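You operate a simulated robot arm through the tools that you are given. There is no shell and no other tool. Be economical: measure what you need, move in short steps, check, and stop when the job is done.

You run a simulated robot arm. Do the job below in one go: nothing can be reset, and whatever is moved stays where it is left.

JOB
Swap the thin green shim under the yellow foot for the one that takes up the play.
Fine: foot nut loose first, tight after; lay the old shim beside the others; the display then names the size; the third shim stays. Drop, pinch and damage nothing, leave nothing switched on. Where these are worked on the way, their far stop is far enough and under half their travel is too little: foot nut.

Only the result counts: the job must be done as asked and must still hold three seconds after the hand-in. Knocking over, shifting, dropping, spilling or breaking anything else fails it.

ROBOT AND FRAMES
A 7-joint arm with a two-finger parallel gripper, fixed in place. Base frame: the origin is at the foot of the arm, x ahead of it, y to its left, z up; the work surface is at about z = 900. Units: mm, degrees, N and s.
With the tool pointing down near the work surface it reaches from about 240 to 680 mm from the base axis. Its first joint turns from -66.0 to 66.0 degrees. Payload 2.4 kg.
The TCP is the grasp point between the finger pads, 30 mm short of the fingertips. In the tool frame z runs along the fingers and y along their closing line. Largest opening 94 mm; finger width 28, thickness 10; the body of the gripper, 50 by 96 mm, starts 55 mm behind the TCP.
Orientation is that of the tool frame in the base frame, as [roll, pitch, yaw] about the fixed x, y, z axes, in that order (R = Rz(yaw) Ry(pitch) Rx(roll)). With the fingers straight down and closing along the base's y, the tool's x points along the base's -x, its y along +y and its z along -z.

CONTROLS
- The arm moves only by the tool play_rows. Its argument "motion" is a list of rows, each a list of 7 numbers: the shift along the base's x, y, z in mm, then the turn, a rotation vector about the base's x, y, z in degrees, then the gripper command, from -1 (fully open) to 1 (shut), values between in proportion. In form: [[x, y, z, rx, ry, rz, fingers], ...]. A call has 1 to 20 rows; each row is the pose to reach, as a shift and turn from the pose commanded when the call began. Rows are played at 5 a second. More than 50 mm and 8.6 degrees between two rows, or a gripper value outside its range, and nothing of the call is played. Where a pose cannot be reached the arm comes as near as it can. A force on the tool above 60 N (or 10 N above the force at the start of the call, whichever is more), or a blocked arm, ends the call early, and 0.2 s more pass. Each finger travels about 153 mm/s and halts on what it meets, pressing with about 43 N; the grip force reading is that of the motor and also rises with nothing between the fingers. The clock runs only during rows and for 0.2 s after the last one: add rows that repeat a pose to give the fingers time. The reply holds the time, the measured pose of the TCP, the force on the tool along the base axes, the opening and the grip force, in the units named above and with some noise, with the torque about the TCP (base axes, N m) and any sound that the robot's microphone picked up.
- Cameras (640 x 400 px; columns grow to the right, rows downward): "scene" is fixed at [36.9, 484.3, 1443.6]; the picture's right is [-0.60, -0.80, 0.00], its down [-0.47, 0.35, -0.81] and it looks along [0.65, -0.49, -0.58] (base axes); focal length 316 px, centre (320, 200). "wrist" rides on the gripper at [76, 14, -103] in the tool frame; the picture's right is [-0.18, 0.98, 0.00], its down [-0.75, -0.14, -0.64] and it looks along [-0.63, -0.12, 0.77] (tool axes); focal length 243 px, centre (320, 200). There is no depth. A picture from a camera that has moved, and an enlarged one, comes with that camera's place and axes in the base frame and with its lens. The place of the scene camera against the robot may be out by one fixed shift of up to 18 mm in any direction.
- capture(camera): a new picture of that camera. The clock stands still meanwhile.
- zoom(camera, box): a new picture of the part [left, top, right, bottom] of that camera's present view, enlarged. The clock stands still meanwhile.
- close_job(): hands the job in; it is judged then, once.

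Go step by step. Nothing tells you positions but the pictures and the camera data: compare them with the known pose of the tool, close in by small moves and look again before you grip or let go. The budget is 120 turns and 64 pictures, counting those below and the enlarged ones. Unless the task says otherwise, let go and move clear before handing in, and close with one line.

The tools are called after "Call:" as name(argument=value, ...) on one line, values as JSON. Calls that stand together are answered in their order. play_rows: Moves the arm, as the interface text tells. Its arguments: {"type":"object","properties":{"motion":{"type":"array","items":{"type":"array","items":{"type":"number"}}}},"required":["motion"]} The other tools are called the same way: capture (camera) takes a picture; zoom (camera, box) takes an enlarged picture of a part of a camera's view; close_job () hands the job in.

At the start:

```text
time: 0.0
eef_pos: [391.5, 10.1, 1132.2]
tool_rot: [179.9, 0.0, 180.0]
wrist_force: [1.4, 0.9, 0.5]
wrist_torque: [-0.01, 0.01, -0.04]
opening: 94.0
gripper_force: 0.0
```

scene: 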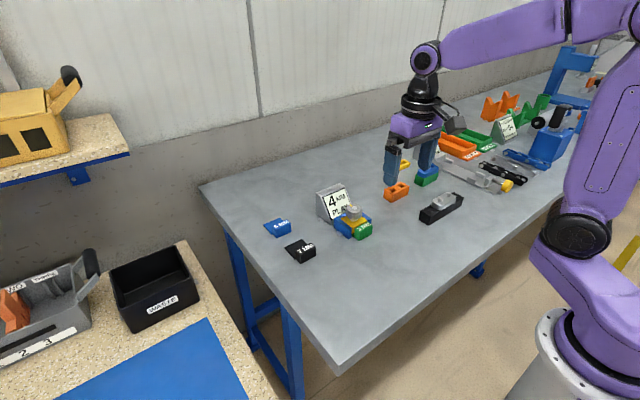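
wrist: 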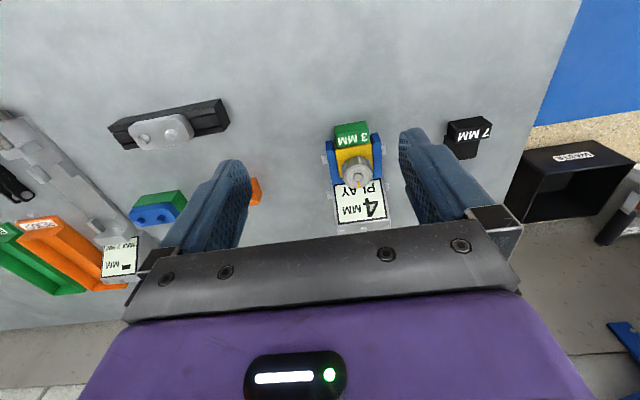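

I see a yellow foot with a nut, a green "3 MM" shim under it, a display reading "4 MM PLAY", and blue and black shims nearby. I'll zoom in for details first.

Call:
zoom(camera="scene", box=[250, 160, 410, 270])

Call:
zoom(camera="wrist", box=[300, 100, 500, 230])

Call:
zoom(camera="scene", box=[380, 80, 600, 230])

```text
3.64 times, centred on (330, 215) of scene
camera zoom: at [36.9, 484.3, 1443.6], right [-0.6, -0.8, 0.0], down [-0.47, 0.35, -0.81], along [0.65, -0.49, -0.58], focal length 1149 px, centre (284, 146)
```

zoom: 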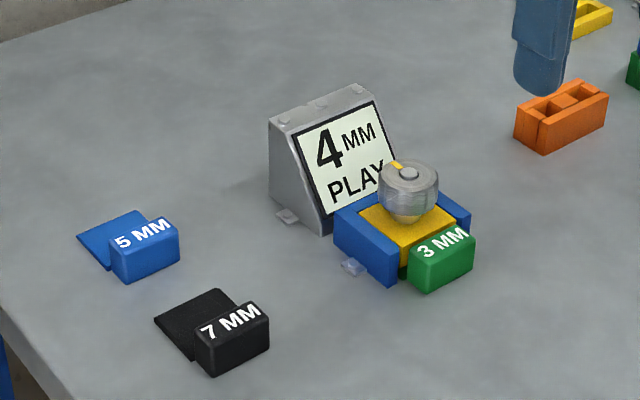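

```text
3.08 times, centred on (400, 165) of wrist
camera zoom: at [314.6, 24.2, 1235.6], right [0.18, 0.98, 0.0], down [0.75, -0.14, 0.64], along [0.63, -0.12, -0.77], focal length 746 px, centre (74, 308)
```

zoom: 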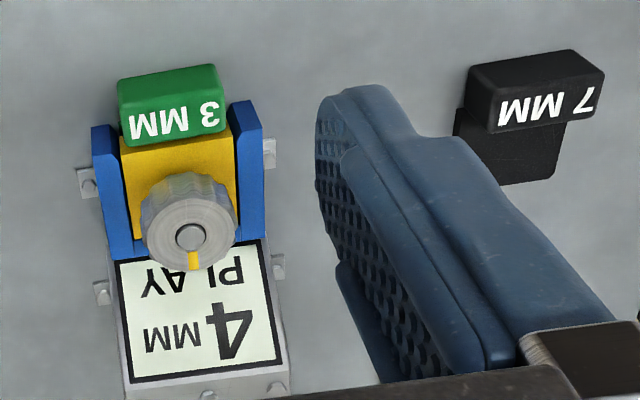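

```text
2.67 times, centred on (490, 155) of scene
camera zoom: at [36.9, 484.3, 1443.6], right [-0.6, -0.8, 0.0], down [-0.47, 0.35, -0.81], along [0.65, -0.49, -0.58], focal length 842 px, centre (-133, 320)
```

zoom: 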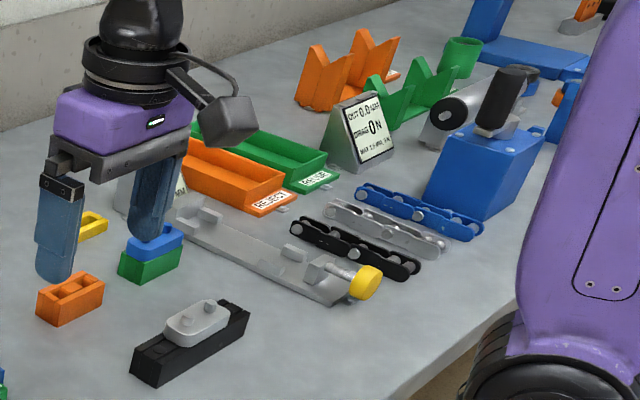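

The nut is around (515, 40) and the green tab about 50 mm nearer the base. I'll move lower for a closer wrist view.

Call:
play_rows(motion=[[20, 10, -30, 0, 0, 0, -1], [40, 20, -65, 0, 0, 0, -1], [55, 28, -100, 0, 0, 0, -1], [55, 28, -100, 0, 0, 0, -1]])

Call:
capture(camera="wrist")

Call:
zoom(camera="scene", box=[300, 160, 400, 250])

```text
time: 1.0
eef_pos: [445.4, 37.2, 1032.2]
tool_rot: [180.0, 0.0, 180.0]
wrist_force: [0.2, -0.4, 0.2]
wrist_torque: [0.01, -0.01, -0.01]
opening: 93.8
gripper_force: 0.0
```

```text
58 pictures are left
camera wrist: at [368.5, 52.2, 1135.4], right [0.18, 0.98, 0.0], down [0.75, -0.14, 0.64], along [0.63, -0.12, -0.77], focal length 243 px, centre (320, 200)
```

wrist: 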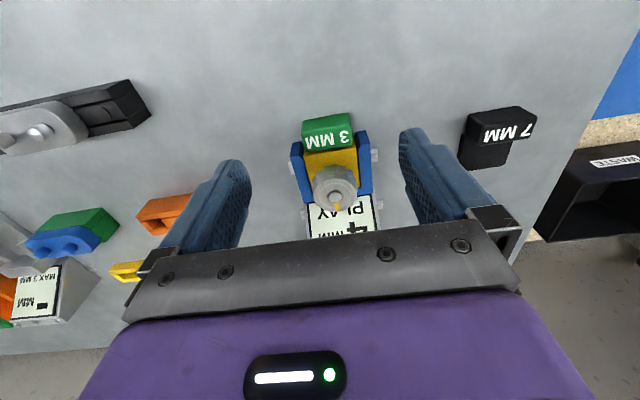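

```text
4.44 times, centred on (350, 205) of scene
camera zoom: at [36.9, 484.3, 1443.6], right [-0.6, -0.8, 0.0], down [-0.47, 0.35, -0.81], along [0.65, -0.49, -0.58], focal length 1404 px, centre (187, 178)
```

zoom: 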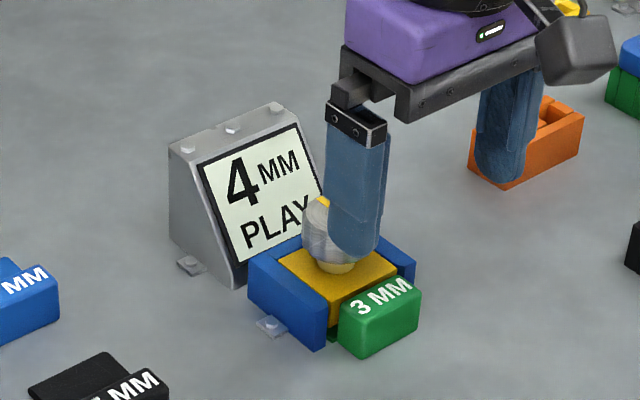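

Call:
zoom(camera="wrist", box=[270, 100, 400, 240])

```text
2.86 times, centred on (335, 170) of wrist
camera zoom: at [368.5, 52.2, 1135.4], right [0.18, 0.98, 0.0], down [0.75, -0.14, 0.64], along [0.63, -0.12, -0.77], focal length 693 px, centre (277, 286)
```

zoom: 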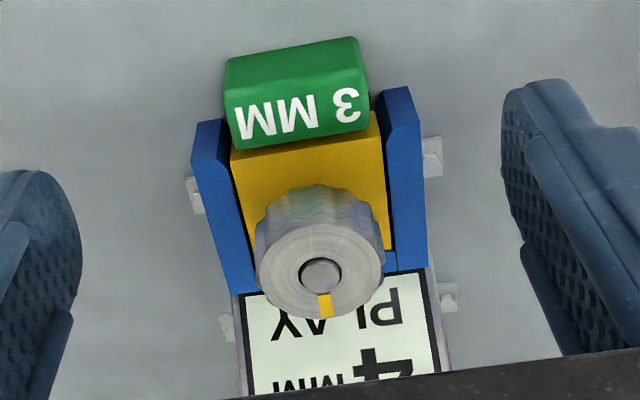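

The stud top triangulates to about (513, 39.5, 954), with the nut about 43 mm across. I'll move above it and down so the fingertips sit around z ≈ 942, with the fingers still open.

Call:
play_rows(motion=[[30, 1, 0, 0, 0, 0, -1], [67.5, 2, 0, 0, 0, 0, -1], [67.5, 2, -30, 0, 0, 0, -1], [67.5, 2, -60, 0, 0, 0, -1], [67.5, 2, -60, 0, 0, 0, -1]])

Call:
zoom(camera="scene", box=[300, 160, 400, 250])

Call:
capture(camera="wrist")

```text
time: 2.2
eef_pos: [514.2, 39.4, 971.9]
tool_rot: [180.0, 0.0, 179.9]
wrist_force: [-0.8, -0.2, 1.1]
wrist_torque: [0.0, 0.02, 0.0]
opening: 94.1
gripper_force: 0.1
```

```text
4.44 times, centred on (350, 205) of scene
camera zoom: at [36.9, 484.3, 1443.6], right [-0.6, -0.8, 0.0], down [-0.47, 0.35, -0.81], along [0.65, -0.49, -0.58], focal length 1404 px, centre (187, 178)
```

zoom: 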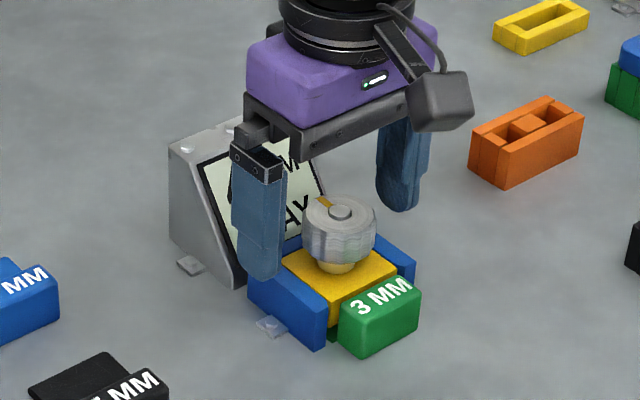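

```text
54 pictures are left
camera wrist: at [437.2, 54.5, 1075.8], right [0.18, 0.98, 0.0], down [0.75, -0.14, 0.64], along [0.63, -0.12, -0.77], focal length 243 px, centre (320, 200)
```

wrist: 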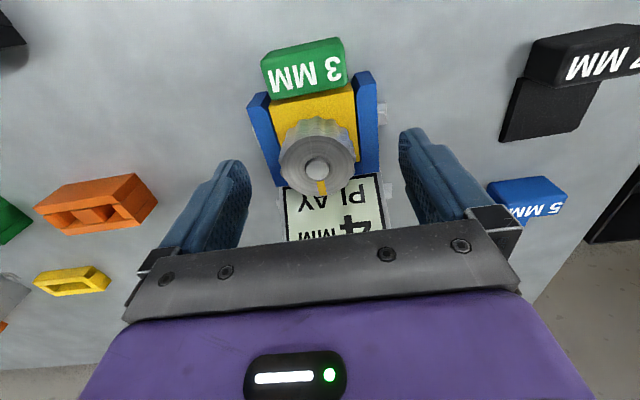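

The fingers straddle the nut and are well centred. I'll close on the nut.

Call:
play_rows(motion=[[-1, -0.5, -1.5, 0, 0, 0, -0.5], [-1, -0.5, -1.5, 0, 0, 0, 0.0], [-1, -0.5, -1.5, 0, 0, 0, 1], [-1, -0.5, -1.5, 0, 0, 0, 1], [-1, -0.5, -1.5, 0, 0, 0, 1]])

```text
time: 3.4
eef_pos: [512.7, 39.8, 971.1]
tool_rot: [-180.0, 0.1, 180.0]
wrist_force: [-0.1, 3.1, -3.7]
wrist_torque: [0.07, -0.38, -0.03]
opening: 41.9
gripper_force: 44.9
```

Gripped at 42 mm. I'll turn it counter-clockwise a little to test.

Call:
play_rows(motion=[[0, 0, 0, 0, 0, 6, 1], [0, 0, 0, 0, 0, 12, 1], [0, 0, 0, 0, 0, 18, 1], [0, 0, 0, 0, 0, 24, 1], [0, 0, 0, 0, 0, 30, 1]])

Call:
capture(camera="wrist")

```text
time: 4.6
eef_pos: [513.2, 41.9, 971.2]
tool_rot: [179.9, 0.0, -149.6]
wrist_force: [-5.6, 26.5, -3.7]
wrist_torque: [0.51, -0.69, -0.16]
opening: 41.6
gripper_force: 44.1
```

```text
53 pictures are left
camera wrist: at [438.5, 17.0, 1073.8], right [-0.34, 0.94, 0.0], down [0.72, 0.26, 0.64], along [0.6, 0.22, -0.77], focal length 243 px, centre (320, 200)
```

wrist: 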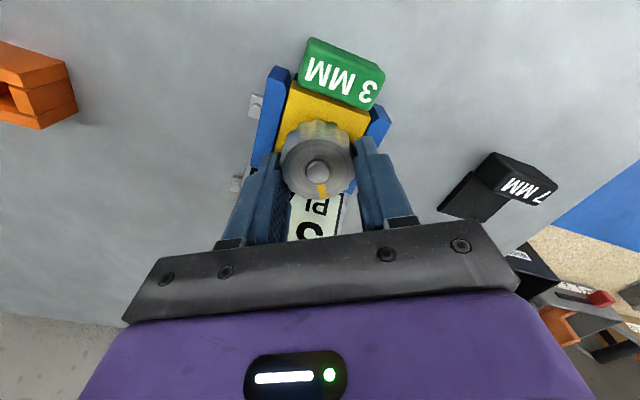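

The nut turns with the hand, but a side load shows my grip is a few mm off the nut axis in x. I'll correct for that and see how the force changes.

Call:
play_rows(motion=[[-0.7, 2.5, 0, 0, 0, 0, 1], [-0.7, 2.5, 0, 0, 0, 0, 1]])

Call:
zoom(camera="scene", box=[300, 160, 400, 250])

```text
time: 5.2
eef_pos: [512.5, 43.2, 971.3]
tool_rot: [-179.9, 0.0, -149.9]
wrist_force: [3.8, 21.0, -7.6]
wrist_torque: [0.29, 0.53, -0.11]
opening: 41.4
gripper_force: 44.8
```

```text
4.44 times, centred on (350, 205) of scene
camera zoom: at [37.2, 484.9, 1443.4], right [-0.6, -0.8, 0.0], down [-0.47, 0.35, -0.81], along [0.65, -0.49, -0.58], focal length 1404 px, centre (187, 178)
```

zoom: 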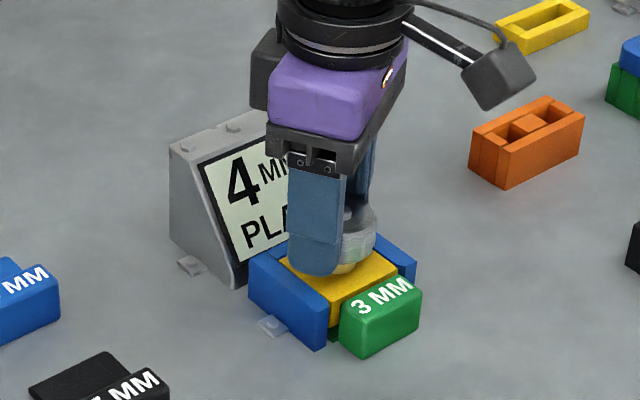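

Call:
play_rows(motion=[[0, 1.5, 0, 0, 0, 0, 1], [0, 1.5, 0, 0, 0, 0, 1]])

Call:
play_rows(motion=[[-1, 1.5, 0, 0, 0, 0, 1], [-1, 1.5, 0, 0, 0, 0, 1]])

```text
time: 5.8
eef_pos: [513.0, 43.7, 971.6]
tool_rot: [-180.0, 0.0, -150.0]
wrist_force: [1.5, 15.8, -5.9]
wrist_torque: [0.76, -0.27, -0.09]
opening: 41.6
gripper_force: 45.0
```

```text
time: 6.4
eef_pos: [511.9, 43.3, 971.1]
tool_rot: [-179.8, 0.2, -150.2]
wrist_force: [12.3, 5.4, -0.8]
wrist_torque: [-0.35, 0.79, -0.03]
opening: 41.5
gripper_force: 44.7
```

Side load is low now. Continuing to about 55°.

Call:
play_rows(motion=[[-0.3, 0.3, 0, 0, 0, 5, 1], [-0.6, 0.6, 0, 0, 0, 10, 1], [-0.9, 0.8, 0, 0, 0, 15, 1], [-1.2, 1, 0, 0, 0, 20, 1], [-1.5, 1.2, 0, 0, 0, 25, 1]])

Call:
capture(camera="wrist")

```text
time: 7.6
eef_pos: [511.1, 44.6, 971.1]
tool_rot: [-179.9, 0.2, -124.9]
wrist_force: [14.1, -6.3, -1.0]
wrist_torque: [0.87, -0.7, 0.06]
opening: 41.5
gripper_force: 44.6
```

```text
51 pictures are left
camera wrist: at [454.0, -9.0, 1074.1], right [-0.7, 0.71, 0.0], down [0.55, 0.54, 0.64], along [0.46, 0.45, -0.77], focal length 243 px, centre (320, 200)
```

wrist: 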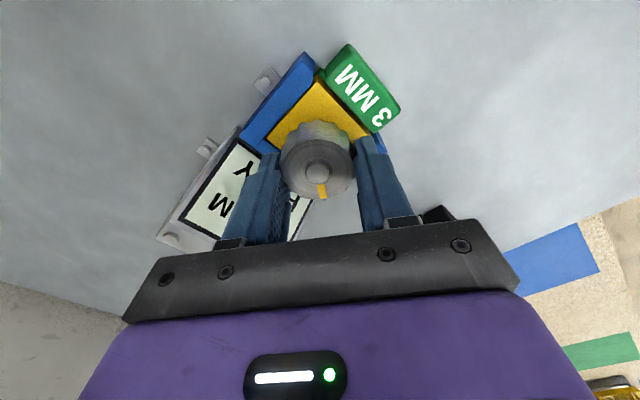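

Call:
zoom(camera="scene", box=[300, 160, 400, 250])

```text
4.44 times, centred on (350, 205) of scene
camera zoom: at [37.3, 484.1, 1443.7], right [-0.6, -0.8, 0.0], down [-0.47, 0.35, -0.81], along [0.65, -0.49, -0.58], focal length 1404 px, centre (187, 178)
```

zoom: 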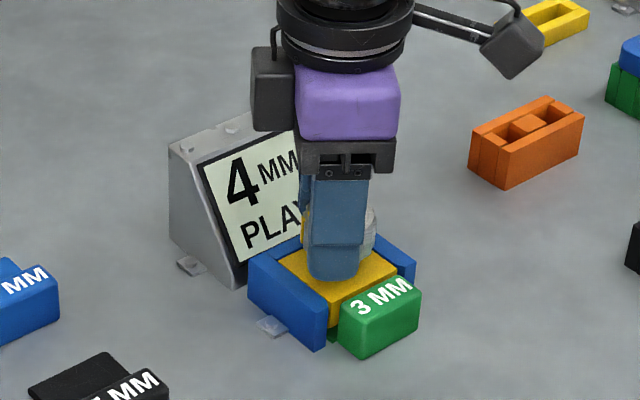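

The scene camera shows the fixture hasn't moved. All three views agree on the nut axis at about (507, 40), top near z ≈ 960. I'll open slightly, recentre, go 3 mm lower and regrip.

Call:
play_rows(motion=[[0, 0, 0, 0, 0, 0, -0.25], [0, 0, 0, 0, 0, 0, -0.25], [-2, -2.5, 0, 0, 0, 0, -0.25], [-4, -5, 0, 0, 0, 0, -0.25], [-4, -5, 0, 0, 0, 0, -0.25]])

Call:
capture(camera="wrist")

```text
time: 8.8
eef_pos: [505.7, 40.3, 971.0]
tool_rot: [179.9, -0.1, -125.0]
wrist_force: [0.6, -0.1, 0.4]
wrist_torque: [0.01, 0.0, 0.0]
opening: 58.7
gripper_force: 0.1
```

```text
49 pictures are left
camera wrist: at [449.3, -13.0, 1073.8], right [-0.7, 0.71, 0.0], down [0.55, 0.54, 0.64], along [0.46, 0.45, -0.77], focal length 243 px, centre (320, 200)
```

wrist: 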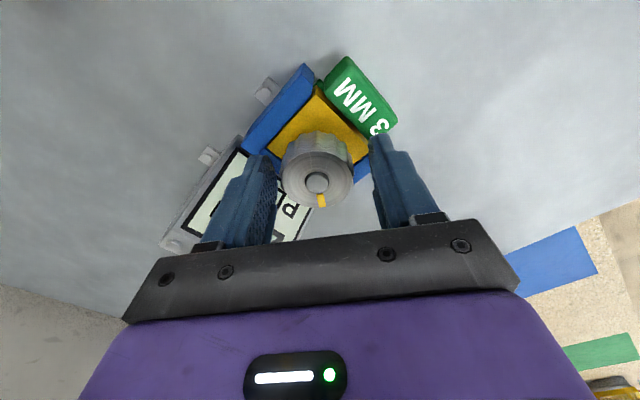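

Call:
play_rows(motion=[[1.5, -0.7, -2, 0, 0, 0, -0.2], [1.5, -0.7, -2, 0, 0, 0, 1], [1.5, -0.7, -2, 0, 0, 0, 1], [1.5, -0.7, -2, 0, 0, 0, 1]])

Call:
play_rows(motion=[[0, 0, 0, 0, 0, 6, 1], [0, 0, 0, 0, 0, 12, 1], [0, 0, 0, 0, 0, 18, 1], [0, 0, 0, 0, 0, 24, 1], [0, 0, 0, 0, 0, 30, 1]])

```text
time: 9.8
eef_pos: [506.5, 40.0, 968.8]
tool_rot: [180.0, 0.0, -125.0]
wrist_force: [-2.8, -0.8, -1.0]
wrist_torque: [0.1, -0.6, -0.01]
opening: 41.9
gripper_force: 45.3
```

```text
time: 11.0
eef_pos: [506.9, 40.9, 968.0]
tool_rot: [179.9, 0.0, -94.9]
wrist_force: [-6.5, -0.6, -1.5]
wrist_torque: [-0.17, -0.13, 0.0]
opening: 41.9
gripper_force: 45.0
```

Well centred now. I'll continue another 35°, watching the torque.

Call:
play_rows(motion=[[0, 0, 0, 0, 0, 6, 1], [0, 0, 0, 0, 0, 12, 1], [0, 0, 0, 0, 0, 18, 1], [0, 0, 0, 0, 0, 24, 1], [0, 0, 0, 0, 0, 30, 1], [0, 0, 0, 0, 0, 35, 1]])

Call:
zoom(camera="scene", box=[300, 160, 400, 250])

Call:
capture(camera="wrist")

```text
time: 12.4
eef_pos: [506.1, 39.7, 969.2]
tool_rot: [179.9, 0.0, -59.9]
wrist_force: [-12.1, 1.4, -2.0]
wrist_torque: [-0.86, -0.79, -0.01]
opening: 41.7
gripper_force: 44.9
```

```text
4.44 times, centred on (350, 205) of scene
camera zoom: at [36.6, 484.4, 1443.6], right [-0.6, -0.8, 0.0], down [-0.47, 0.35, -0.81], along [0.65, -0.49, -0.58], focal length 1404 px, centre (187, 178)
```

zoom: 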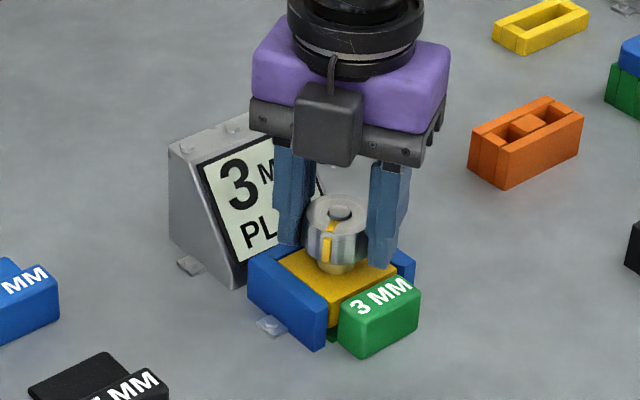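

```text
47 pictures are left
camera wrist: at [531.9, -32.6, 1072.0], right [-0.94, -0.33, 0.0], down [-0.26, 0.72, 0.64], along [-0.22, 0.61, -0.77], focal length 243 px, centre (320, 200)
```

wrist: 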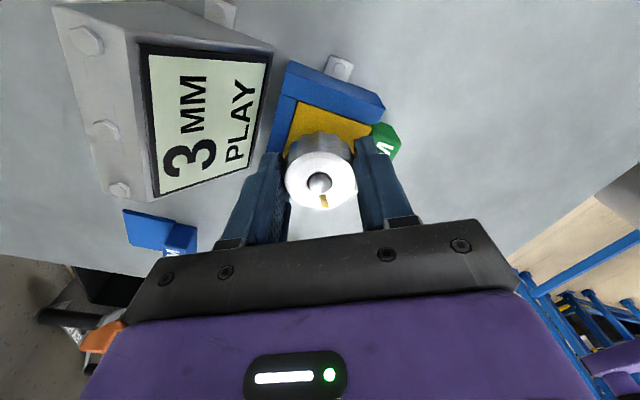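

Display now reads 3 mm play and no stop has been reached yet. Continuing.

Call:
play_rows(motion=[[0, 0, 0, 0, 0, 6, 1], [0, 0, 0, 0, 0, 12, 1], [0, 0, 0, 0, 0, 18, 1], [0, 0, 0, 0, 0, 24, 1], [0, 0, 0, 0, 0, 30, 1]])

```text
time: 13.6
eef_pos: [506.9, 39.9, 969.1]
tool_rot: [180.0, 0.0, -29.9]
wrist_force: [-6.4, 0.3, -7.3]
wrist_torque: [0.62, 1.05, -0.04]
opening: 41.6
gripper_force: 45.1
```

Call:
play_rows(motion=[[0, 0, 0, 0, 0, 6, 1], [0, 0, 0, 0, 0, 12, 1], [0, 0, 0, 0, 0, 18, 1], [0, 0, 0, 0, 0, 24, 1], [0, 0, 0, 0, 0, 30, 1]])

Call:
capture(camera="wrist")

Call:
zoom(camera="scene", box=[300, 160, 400, 250])

```text
time: 14.8
eef_pos: [507.8, 40.5, 969.6]
tool_rot: [-180.0, 0.0, 0.2]
wrist_force: [-14.2, -3.7, 0.2]
wrist_torque: [0.47, -0.18, -0.05]
opening: 41.8
gripper_force: 45.3
```

```text
46 pictures are left
camera wrist: at [582.0, 26.1, 1072.4], right [-0.18, -0.98, 0.0], down [-0.75, 0.14, 0.64], along [-0.63, 0.12, -0.77], focal length 243 px, centre (320, 200)
```

wrist: 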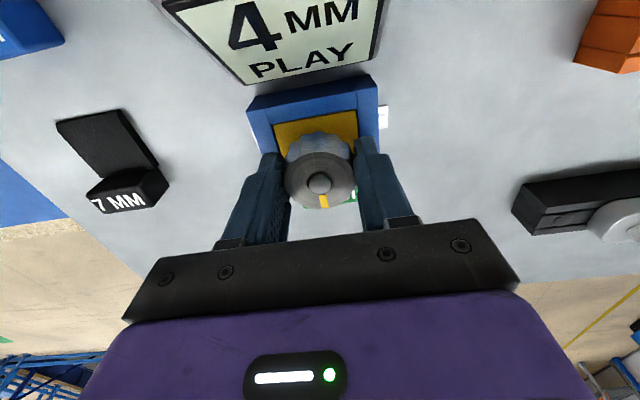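

```text
4.44 times, centred on (350, 205) of scene
camera zoom: at [36.5, 484.2, 1443.7], right [-0.6, -0.8, 0.0], down [-0.47, 0.35, -0.81], along [0.65, -0.49, -0.58], focal length 1404 px, centre (187, 178)
```

zoom: 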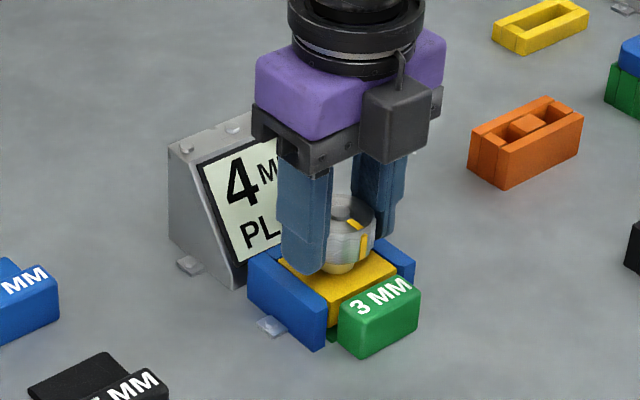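

180° turned and no stop yet. I'll keep going carefully.

Call:
play_rows(motion=[[0, 0, 0, 0, 0, 6, 1], [0, 0, 0, 0, 0, 12, 1], [0, 0, 0, 0, 0, 18, 1], [0, 0, 0, 0, 0, 24, 1], [0, 0, 0, 0, 0, 30, 1]])

```text
time: 15.4
eef_pos: [510.2, 39.8, 969.5]
tool_rot: [-179.2, 1.2, 7.8]
wrist_force: [-7.1, 4.0, 8.3]
wrist_torque: [-0.85, 0.59, 0.0]
opening: 41.0
gripper_force: 44.7
out of reach, approached as far as the arm can: row 2
stopped in row 2: the force on the tool passed its limit at 86 N (the readings are from after the stop); the commanded pose is now the measured one
```

That is the arm's wrist limit, not the nut's stop. I'll open a bit, lift clear and unwind the wrist.

Call:
play_rows(motion=[[0, 0, 0, 0, 0, 0, -0.3], [0, 0, 0, 0, 0, 0, -0.3], [-3, 0, 10, 0, 0, 0, -0.3], [-3, 0, 45, 0, 0, 0, -0.3], [-3, 0, 45, 0, 0, -8, -0.3], [-3, 0, 45, 0, 0, -16, -0.3], [-3, 0, 45, 0, 0, -24, -0.3], [-3, 0, 45, 0, 0, -32, -0.3], [-3, 0, 45, 0, 0, -40, -0.3], [-3, 0, 45, 0, 0, -48, -0.3], [-3, 0, 45, 0, 0, -56, -0.3], [-3, 0, 45, 0, 0, -64, -0.3], [-3, 0, 45, 0, 0, -72, -0.3], [-3, 0, 45, 0, 0, -80, -0.3], [-3, 0, 45, 0, 0, -88, -0.3], [-3, 0, 45, 0, 0, -96, -0.3], [-3, 0, 45, 0, 0, -96, -0.3]])

Call:
play_rows(motion=[[0, 0, 0, 0, 0, -8, -0.3], [0, 0, 0, 0, 0, -16, -0.3], [0, 0, 0, 0, 0, -24, -0.3], [0, 0, 0, 0, 0, -32, -0.3], [0, 0, 0, 0, 0, -40, -0.3], [0, 0, 0, 0, 0, -48, -0.3], [0, 0, 0, 0, 0, -56, -0.3], [0, 0, 0, 0, 0, -64, -0.3], [0, 0, 0, 0, 0, -72, -0.3], [0, 0, 0, 0, 0, -80, -0.3], [0, 0, 0, 0, 0, -88, -0.3], [0, 0, 0, 0, 0, -92, -0.3], [0, 0, 0, 0, 0, -92, -0.3]])

Call:
capture(camera="wrist")

Call:
zoom(camera="scene", box=[300, 160, 400, 250])

```text
time: 19.0
eef_pos: [510.4, 38.0, 1013.9]
tool_rot: [-179.2, 1.2, -88.5]
wrist_force: [-0.6, 0.0, 0.1]
wrist_torque: [0.04, -0.05, -0.04]
opening: 61.2
gripper_force: 0.0
```

```text
time: 21.8
eef_pos: [509.2, 38.0, 1014.3]
tool_rot: [-179.2, 1.1, 179.4]
wrist_force: [0.2, 0.0, 0.3]
wrist_torque: [0.01, -0.01, 0.0]
opening: 61.0
gripper_force: 0.0
```

```text
44 pictures are left
camera wrist: at [430.3, 55.1, 1115.0], right [0.19, 0.98, -0.01], down [0.74, -0.14, 0.66], along [0.64, -0.13, -0.75], focal length 243 px, centre (320, 200)
```

wrist: 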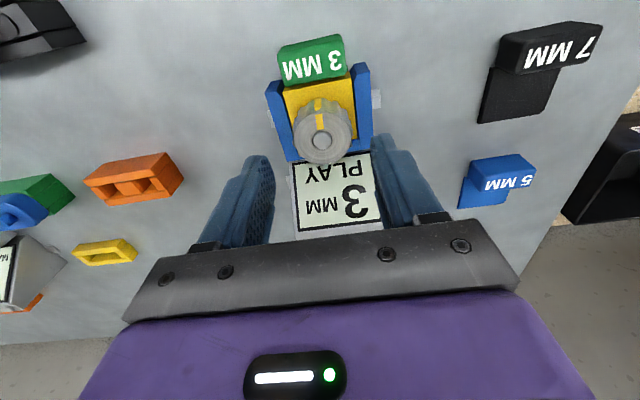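

```text
4.44 times, centred on (350, 205) of scene
camera zoom: at [36.9, 484.3, 1443.6], right [-0.6, -0.8, 0.0], down [-0.47, 0.35, -0.81], along [0.65, -0.49, -0.58], focal length 1404 px, centre (187, 178)
```

zoom: 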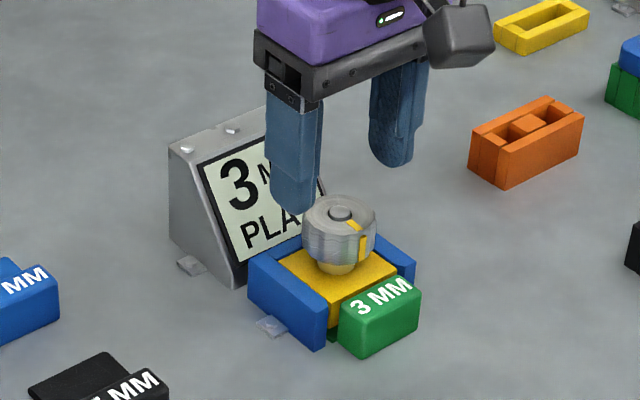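

Nut pointer now points toward the base (about 185° turned). I'll level the tool, pre-wind further clockwise and see how far the wrist goes.

Call:
play_rows(motion=[[-2, 1.7, 0, 0.8, 1.1, 0, -0.3], [-2, 1.7, 0, 0.8, 1.1, 0, -0.3]])

Call:
play_rows(motion=[[0, 0, 0, 0, 0, -8, -0.3], [0, 0, 0, 0, 0, -16, -0.3], [0, 0, 0, 0, 0, -24, -0.3], [0, 0, 0, 0, 0, -32, -0.3], [0, 0, 0, 0, 0, -40, -0.3], [0, 0, 0, 0, 0, -48, -0.3], [0, 0, 0, 0, 0, -56, -0.3], [0, 0, 0, 0, 0, -64, -0.3], [0, 0, 0, 0, 0, -72, -0.3], [0, 0, 0, 0, 0, -80, -0.3], [0, 0, 0, 0, 0, -88, -0.3], [0, 0, 0, 0, 0, -96, -0.3], [0, 0, 0, 0, 0, -104, -0.3], [0, 0, 0, 0, 0, -112, -0.3], [0, 0, 0, 0, 0, -120, -0.3], [0, 0, 0, 0, 0, -120, -0.3]])

```text
time: 22.4
eef_pos: [507.0, 39.2, 1013.8]
tool_rot: [180.0, -0.2, 179.5]
wrist_force: [0.3, 0.1, -0.5]
wrist_torque: [0.01, 0.0, 0.03]
opening: 61.0
gripper_force: 0.1
```

```text
time: 25.8
eef_pos: [506.9, 38.8, 1014.0]
tool_rot: [-180.0, 0.1, 59.5]
wrist_force: [-0.4, -0.6, 0.0]
wrist_torque: [0.01, 0.05, 0.0]
opening: 61.0
gripper_force: 0.0
```

The wrist has plenty of room. I'll descend and grip, then turn.

Call:
play_rows(motion=[[0, 0.7, -20, 0, 0, 0, -0.3], [0, 0.7, -45, 0, 0, 0, -0.3], [0, 0.7, -45, 0, 0, 0, 1], [0, 0.7, -45, 0, 0, 0, 1], [0, 0.7, -45, 0, 0, 0, 1]])

Call:
play_rows(motion=[[0, 0, 0, 0, 0, 6, 1], [0, 0, 0, 0, 0, 12, 1], [0, 0, 0, 0, 0, 18, 1], [0, 0, 0, 0, 0, 24, 1], [0, 0, 0, 0, 0, 30, 1], [0, 0, 0, 0, 0, 36, 1], [0, 0, 0, 0, 0, 42, 1], [0, 0, 0, 0, 0, 48, 1]])

Call:
capture(camera="wrist")

```text
time: 27.0
eef_pos: [507.0, 40.8, 968.2]
tool_rot: [179.8, -0.1, 59.6]
wrist_force: [3.1, -4.3, -0.7]
wrist_torque: [0.01, -0.53, 0.01]
opening: 41.1
gripper_force: 44.9
```

```text
time: 28.8
eef_pos: [506.2, 41.0, 969.4]
tool_rot: [-179.8, -0.1, 107.9]
wrist_force: [-5.3, -5.6, -4.1]
wrist_torque: [-0.93, -0.57, -0.02]
opening: 41.0
gripper_force: 44.9
```

```text
42 pictures are left
camera wrist: at [496.4, 118.2, 1071.6], right [0.99, 0.12, 0.0], down [0.1, -0.76, 0.64], along [0.08, -0.64, -0.77], focal length 243 px, centre (320, 200)
```

wrist: 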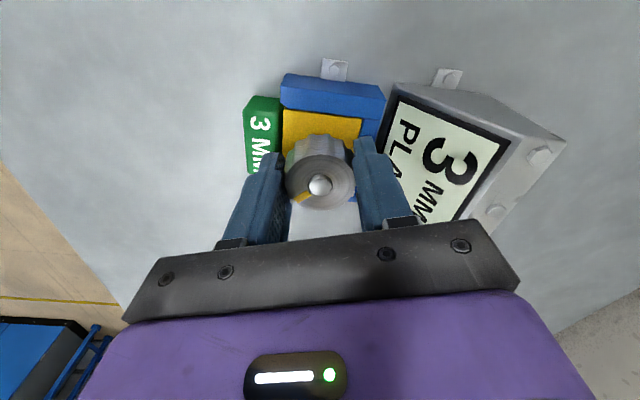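

The nut still turns. Continuing.

Call:
play_rows(motion=[[0, 0, 0, 0, 0, 6, 1], [0, 0, 0, 0, 0, 12, 1], [0, 0, 0, 0, 0, 18, 1], [0, 0, 0, 0, 0, 24, 1], [0, 0, 0, 0, 0, 30, 1], [0, 0, 0, 0, 0, 36, 1], [0, 0, 0, 0, 0, 42, 1], [0, 0, 0, 0, 0, 48, 1]])

Call:
capture(camera="wrist")

```text
time: 30.6
eef_pos: [506.9, 40.0, 967.9]
tool_rot: [-179.9, -0.1, 155.3]
wrist_force: [-10.1, -8.2, -2.1]
wrist_torque: [0.19, 0.32, -1.2]
opening: 40.9
gripper_force: 44.8
```

```text
41 pictures are left
camera wrist: at [442.4, 84.9, 1071.6], right [0.58, 0.82, 0.0], down [0.63, -0.44, 0.64], along [0.52, -0.37, -0.77], focal length 243 px, centre (320, 200)
```

wrist: 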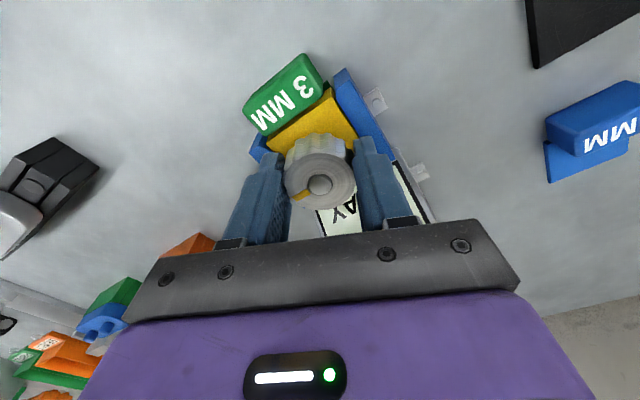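

A torque of −1.2 N m appears and the pointer is at about 270°, so this looks like the stop. One small push to confirm.

Call:
play_rows(motion=[[0, 0, 0, 0, 0, 3, 1], [0, 0, 0, 0, 0, 6, 1]])

Call:
zoom(camera="wrist", box=[240, 50, 400, 240])

```text
time: 31.2
eef_pos: [507.1, 39.3, 968.3]
tool_rot: [180.0, 0.0, 161.6]
wrist_force: [-8.4, -9.9, -3.8]
wrist_torque: [0.27, -0.02, -0.99]
opening: 41.6
gripper_force: 45.2
```

```text
2.11 times, centred on (320, 145) of wrist
camera zoom: at [438.1, 77.9, 1071.5], right [0.48, 0.87, 0.0], down [0.67, -0.37, 0.64], along [0.56, -0.31, -0.77], focal length 511 px, centre (320, 316)
```

zoom: 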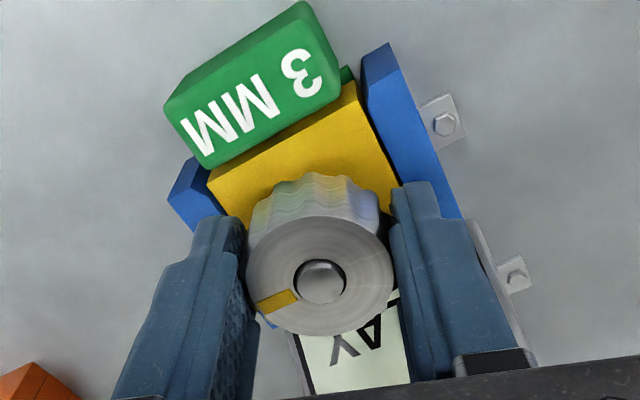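

The stop is confirmed: the pads slip and the pointer stays. The foot is now loose, so I'll release, lift and move back to view the shim tab up close.

Call:
play_rows(motion=[[0, 0, 0, 0, 0, 0, -0.3], [0, 0, 0, 0, 0, 0, -0.3], [0, 0, 20, 0, 0, 0, -0.3], [0, 0, 50, 0, 0, 0, -0.3], [-20, 0, 50, 0, 0, 6, -0.3], [-50, 0, 50, 0, 0, 12, -0.3], [-85, 0, 50, 0, 0, 18.4, -0.3], [-85, 0, 50, 0, 0, 18.4, -0.3]])

Call:
capture(camera="wrist")

Call:
zoom(camera="scene", box=[300, 160, 400, 250])

```text
time: 33.0
eef_pos: [418.0, 42.3, 1018.6]
tool_rot: [-179.9, 0.0, -179.9]
wrist_force: [0.5, 0.9, 0.1]
wrist_torque: [-0.02, 0.01, -0.02]
opening: 61.1
gripper_force: 0.1
```

```text
39 pictures are left
camera wrist: at [341.4, 56.6, 1121.8], right [0.18, 0.98, 0.0], down [0.75, -0.14, 0.64], along [0.63, -0.12, -0.77], focal length 243 px, centre (320, 200)
```

wrist: 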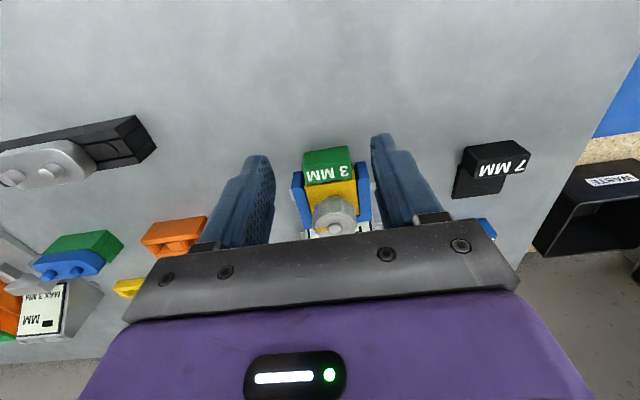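

```text
4.44 times, centred on (350, 205) of scene
camera zoom: at [36.9, 484.3, 1443.6], right [-0.6, -0.8, 0.0], down [-0.47, 0.35, -0.81], along [0.65, -0.49, -0.58], focal length 1404 px, centre (187, 178)
```

zoom: 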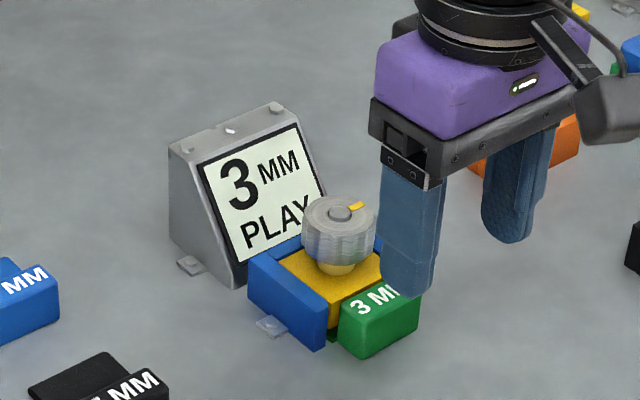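

Call:
zoom(camera="wrist", box=[280, 135, 390, 245])

Call:
zoom(camera="wrist", box=[430, 120, 560, 250])

```text
3.64 times, centred on (335, 190) of wrist
camera zoom: at [341.4, 56.6, 1121.8], right [0.18, 0.98, 0.0], down [0.75, -0.14, 0.64], along [0.63, -0.12, -0.77], focal length 882 px, centre (266, 236)
```

zoom: 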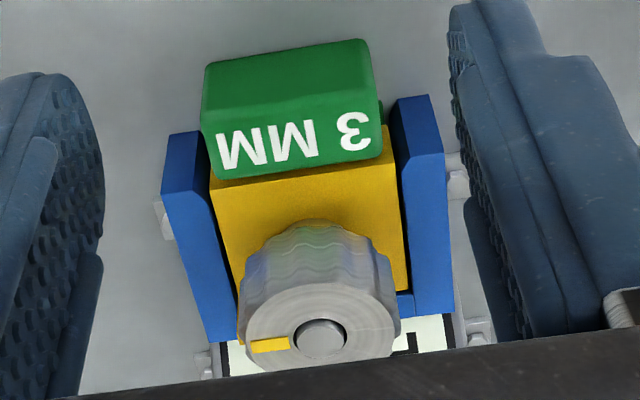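

```text
3.08 times, centred on (495, 185) of wrist
camera zoom: at [341.4, 56.6, 1121.8], right [0.18, 0.98, 0.0], down [0.75, -0.14, 0.64], along [0.63, -0.12, -0.77], focal length 746 px, centre (-218, 246)
```

zoom: 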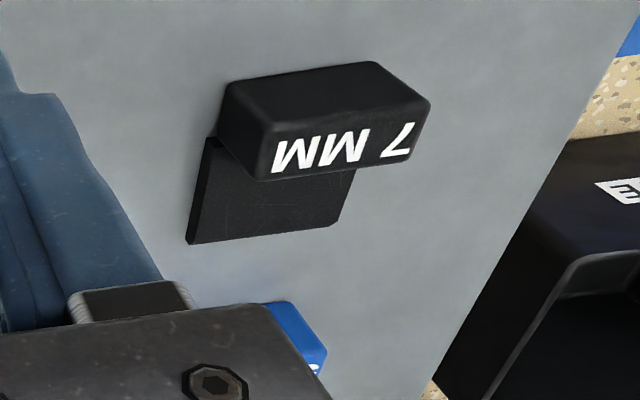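

The green tab spans about x 459–477, y 17–62, with its top at z ≈ 930, in front of the cheeks. I'll straddle it across y with the pads centred at x ≈ 463.

Call:
play_rows(motion=[[20, -1, 0, 0, 0, 0, -0.5], [44, -2, 0, 0, 0, 0, -0.5], [44, -2, -40, 0, 0, 0, -0.5], [44, -2, -60, 0, 0, 0, -0.5], [44, -2, -60, 0, 0, 0, -0.5]])

Call:
capture(camera="wrist")

Call:
zoom(camera="scene", box=[300, 160, 400, 250])

```text
time: 34.2
eef_pos: [464.6, 39.6, 960.4]
tool_rot: [-180.0, 0.0, -180.0]
wrist_force: [-0.7, -0.9, -0.7]
wrist_torque: [-0.03, 0.01, -0.03]
opening: 70.5
gripper_force: 0.1
```

```text
35 pictures are left
camera wrist: at [387.6, 54.0, 1062.2], right [0.18, 0.98, 0.0], down [0.75, -0.14, 0.64], along [0.63, -0.12, -0.77], focal length 243 px, centre (320, 200)
```

wrist: 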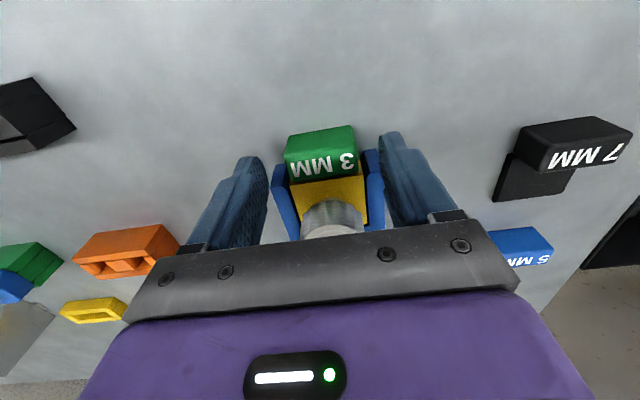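

```text
4.44 times, centred on (350, 205) of scene
camera zoom: at [36.9, 484.3, 1443.6], right [-0.6, -0.8, 0.0], down [-0.47, 0.35, -0.81], along [0.65, -0.49, -0.58], focal length 1404 px, centre (187, 178)
```

zoom: 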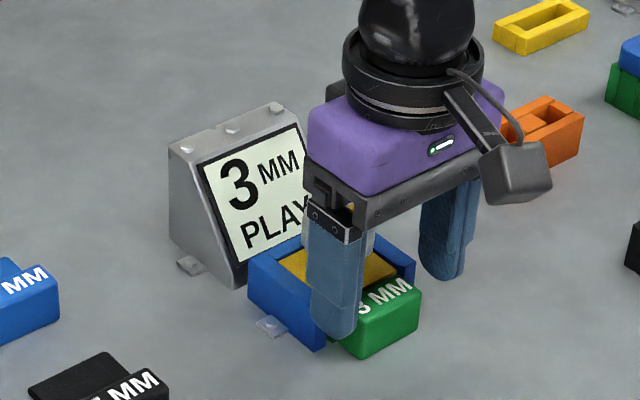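

Tab position confirmed. I'll shift back 4 mm to keep off the cheeks, lower and grip.

Call:
play_rows(motion=[[-4, 0, 0, 0, 0, 0, -0.5], [-4, 0, -12, 0, 0, 0, -0.5], [-4, 0, -22, 0, 0, 0, -0.5], [-4, 0, -22, 0, 0, 0, 0], [-4, 0, -22, 0, 0, 0, 1], [-4, 0, -22, 0, 0, 0, 1]])

Call:
zoom(camera="scene", box=[300, 160, 400, 250])

```text
time: 35.6
eef_pos: [462.2, 39.1, 935.8]
tool_rot: [-179.9, 0.0, -179.9]
wrist_force: [0.9, -1.2, 0.2]
wrist_torque: [-0.03, 0.03, -0.01]
opening: 44.8
gripper_force: 42.8
```

```text
4.44 times, centred on (350, 205) of scene
camera zoom: at [36.9, 484.3, 1443.6], right [-0.6, -0.8, 0.0], down [-0.47, 0.35, -0.81], along [0.65, -0.49, -0.58], focal length 1404 px, centre (187, 178)
```

zoom: 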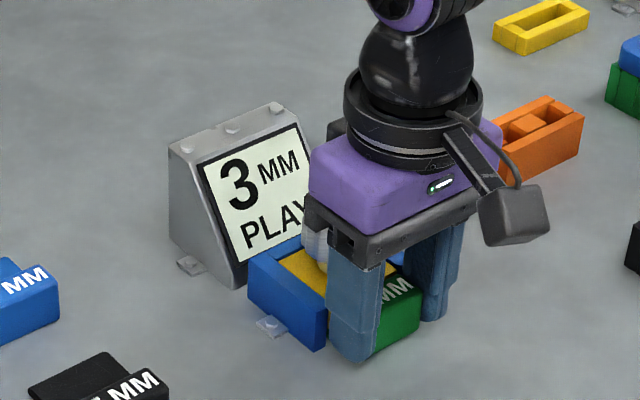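

Gripped at 44.8 mm and centred. I'll pull straight back along −x.

Call:
play_rows(motion=[[-4, 0, 0, 0, 0, 0, 1], [-10, 0, 0, 0, 0, 0, 1], [-20, 0, 0, 0, 0, 0, 1], [-30, 0, 0, 0, 0, 0, 1], [-40, 0, 0, 0, 0, 0, 1], [-50, 0, 0, 0, 0, 0, 1], [-60, 0, 0, 0, 0, 0, 1], [-72, 0, 0, 0, 0, 0, 1], [-72, 0, 0, 0, 0, 0, 1]])

Call:
zoom(camera="scene", box=[290, 160, 430, 270])

Call:
capture(camera="wrist")

```text
time: 37.6
eef_pos: [389.0, 39.6, 937.3]
tool_rot: [180.0, -0.1, 180.0]
wrist_force: [-0.8, 0.6, -0.9]
wrist_torque: [-0.01, 0.02, -0.02]
opening: 44.5
gripper_force: 43.2
```

```text
3.64 times, centred on (360, 215) of scene
camera zoom: at [36.9, 484.3, 1443.6], right [-0.6, -0.8, 0.0], down [-0.47, 0.35, -0.81], along [0.65, -0.49, -0.58], focal length 1149 px, centre (174, 146)
```

zoom: 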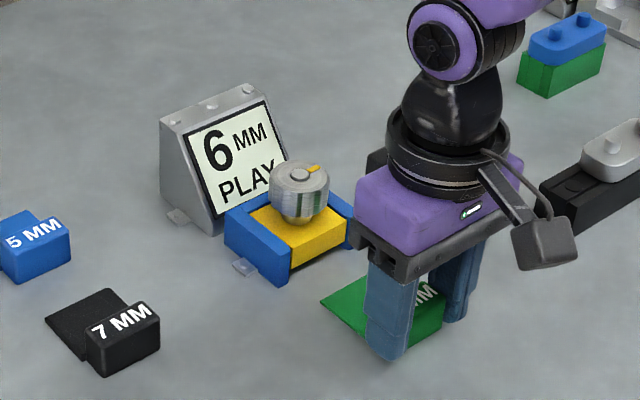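

```text
31 pictures are left
camera wrist: at [312.4, 54.4, 1039.5], right [0.18, 0.98, 0.0], down [0.75, -0.14, 0.64], along [0.63, -0.12, -0.77], focal length 243 px, centre (320, 200)
```

wrist: 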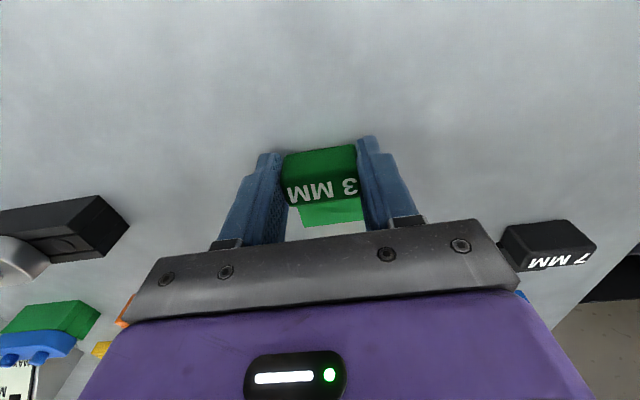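

The shim is out cleanly; the display reads 6 mm for now (it flickered 3/4 before, so I'll read it several times). I'll lift and carry the green shim to the free spot beside the 7 mm shim.

Call:
play_rows(motion=[[0, 0, 20, 0, 0, 0, 1], [0, 0, 40, 0, 0, 0, 1], [0, 35, 40, 0, 0, 0, 1], [0, 70, 40, 0, 0, 0, 1], [0, 86, 40, 0, 0, 0, 1], [30, 86, 40, 0, 0, 0, 1], [65, 86, 40, 0, 0, 0, 1], [90, 86, 40, 0, 0, 0, 1], [90, 86, 40, 0, 0, 0, 1]])

Call:
capture(camera="scene")

Call:
capture(camera="wrist")

```text
time: 39.6
eef_pos: [480.2, 124.8, 978.4]
tool_rot: [-180.0, 0.0, 180.0]
wrist_force: [0.5, 0.2, 0.4]
wrist_torque: [0.02, 0.04, 0.0]
opening: 44.6
gripper_force: 43.0
```

```text
30 pictures are left
```

scene: 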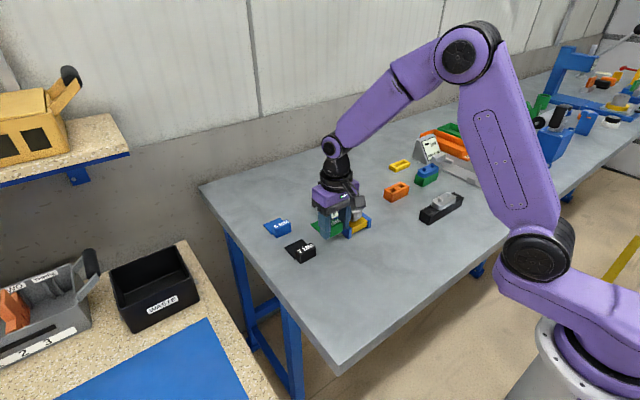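

```text
29 pictures are left
camera wrist: at [403.1, 139.9, 1080.6], right [0.18, 0.98, 0.0], down [0.75, -0.14, 0.64], along [0.63, -0.12, -0.77], focal length 243 px, centre (320, 200)
```

wrist: 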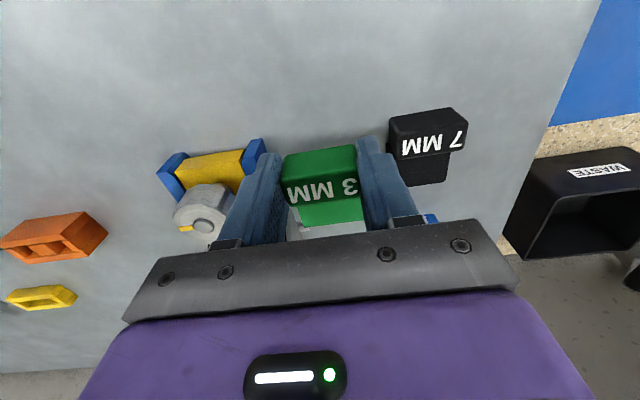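

There's clearance on both sides: green sits at y ≈ 103–147 and black begins at 178. Lowering gently.

Call:
play_rows(motion=[[0, -2, -15, 0, 0, 0, 1], [0, -2, -30, 0, 0, 0, 1], [0, -2, -37, 0, 0, 0, 1], [0, -2, -40, 0, 0, 0, 1], [0, -2, -40, 0, 0, 0, 1]])

Call:
zoom(camera="scene", box=[250, 180, 390, 270])

```text
time: 40.8
eef_pos: [480.1, 123.8, 937.8]
tool_rot: [179.9, 0.0, -179.9]
wrist_force: [-0.4, -0.3, 0.7]
wrist_torque: [0.01, 0.01, 0.02]
opening: 44.7
gripper_force: 43.2
```

```text
4.44 times, centred on (320, 225) of scene
camera zoom: at [36.9, 484.3, 1443.6], right [-0.6, -0.8, 0.0], down [-0.47, 0.35, -0.81], along [0.65, -0.49, -0.58], focal length 1404 px, centre (320, 89)
```

zoom: 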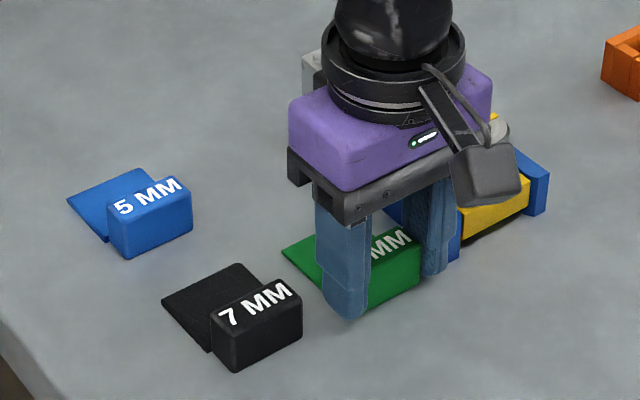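

Not touching yet; I'll lower in 1 mm steps.

Call:
play_rows(motion=[[0, 0, -1, 0, 0, 0, 1], [0, 0, -2, 0, 0, 0, 1], [0, 0, -2, 0, 0, 0, 1]])

Call:
play_rows(motion=[[0, 0, -1, 0, 0, 0, 1], [0, 0, -1, 0, 0, 0, 1]])

Call:
play_rows(motion=[[0, 0, -1, 0, 0, 0, 1], [0, 0, -1, 0, 0, 0, 1]])

```text
time: 41.6
eef_pos: [479.6, 124.3, 936.0]
tool_rot: [179.9, 0.1, -179.9]
wrist_force: [-9.2, 0.8, 33.1]
wrist_torque: [-0.03, -0.02, -0.02]
opening: 44.7
gripper_force: 42.9
```

```text
time: 42.2
eef_pos: [481.4, 124.6, 935.2]
tool_rot: [180.0, 0.2, -179.9]
wrist_force: [-8.0, 0.3, 43.7]
wrist_torque: [-0.01, -0.03, 0.0]
opening: 44.6
gripper_force: 43.1
```

```text
time: 42.8
eef_pos: [480.0, 123.8, 933.6]
tool_rot: [180.0, 0.4, -180.0]
wrist_force: [-7.0, 1.1, 51.7]
wrist_torque: [-0.08, -0.06, -0.01]
opening: 44.9
gripper_force: 43.2
```

It is on the table (33 N on the first step; I should have checked between steps). I'll back off about 3 mm to unload, then open a little and rise.

Call:
play_rows(motion=[[0, 0, 1.5, 0, 0, 0, 1], [0, 0, 3, 0, 0, 0, 1]])

```text
time: 43.4
eef_pos: [480.2, 123.9, 934.4]
tool_rot: [-180.0, -0.1, 179.9]
wrist_force: [2.4, 0.5, 7.6]
wrist_torque: [0.16, -0.52, 0.04]
opening: 44.6
gripper_force: 43.3
```

Call:
play_rows(motion=[[0, 0, 0, 0, 0, 0, 0], [0, 0, 0, 0, 0, 0, -0.2], [0, 0, 0, 0, 0, 0, -0.2], [0, 0, 30, 0, 0, 0, -0.2], [0, 0, 70, 0, 0, 0, -0.2], [-40, 20, 75, 0, 0, 0, -0.5], [-62, 50, 75, 0, 0, 0, -0.5], [-62, 76, 75, 0, 0, 0, -0.5], [-62, 76, 75, 0, 0, 0, -0.5]])

Call:
zoom(camera="scene", box=[250, 170, 390, 270])

Call:
capture(camera="wrist")

```text
time: 45.4
eef_pos: [417.7, 199.4, 1010.7]
tool_rot: [179.9, 0.1, 180.0]
wrist_force: [-0.1, -0.4, -0.7]
wrist_torque: [0.0, 0.0, -0.02]
opening: 70.5
gripper_force: 0.1
```

```text
4.00 times, centred on (320, 220) of scene
camera zoom: at [36.9, 484.3, 1443.6], right [-0.6, -0.8, 0.0], down [-0.47, 0.35, -0.81], along [0.65, -0.49, -0.58], focal length 1264 px, centre (320, 120)
```

zoom: 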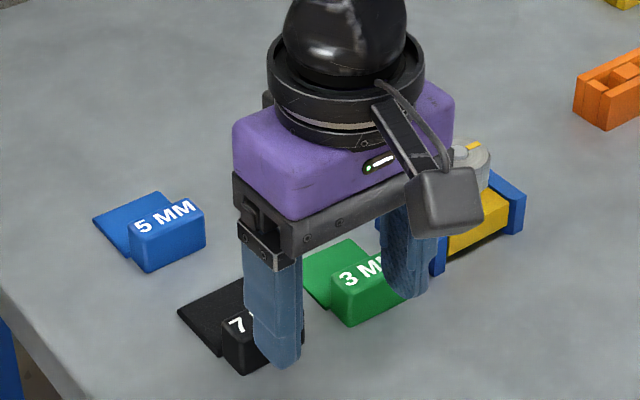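

```text
26 pictures are left
camera wrist: at [341.6, 213.8, 1113.8], right [0.18, 0.98, 0.0], down [0.75, -0.14, 0.64], along [0.63, -0.12, -0.77], focal length 243 px, centre (320, 200)
```

wrist: 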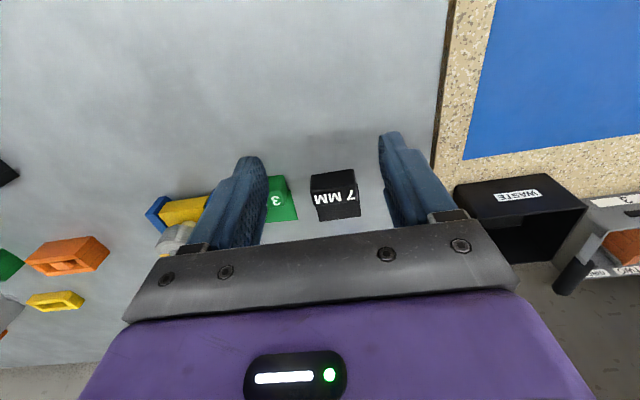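

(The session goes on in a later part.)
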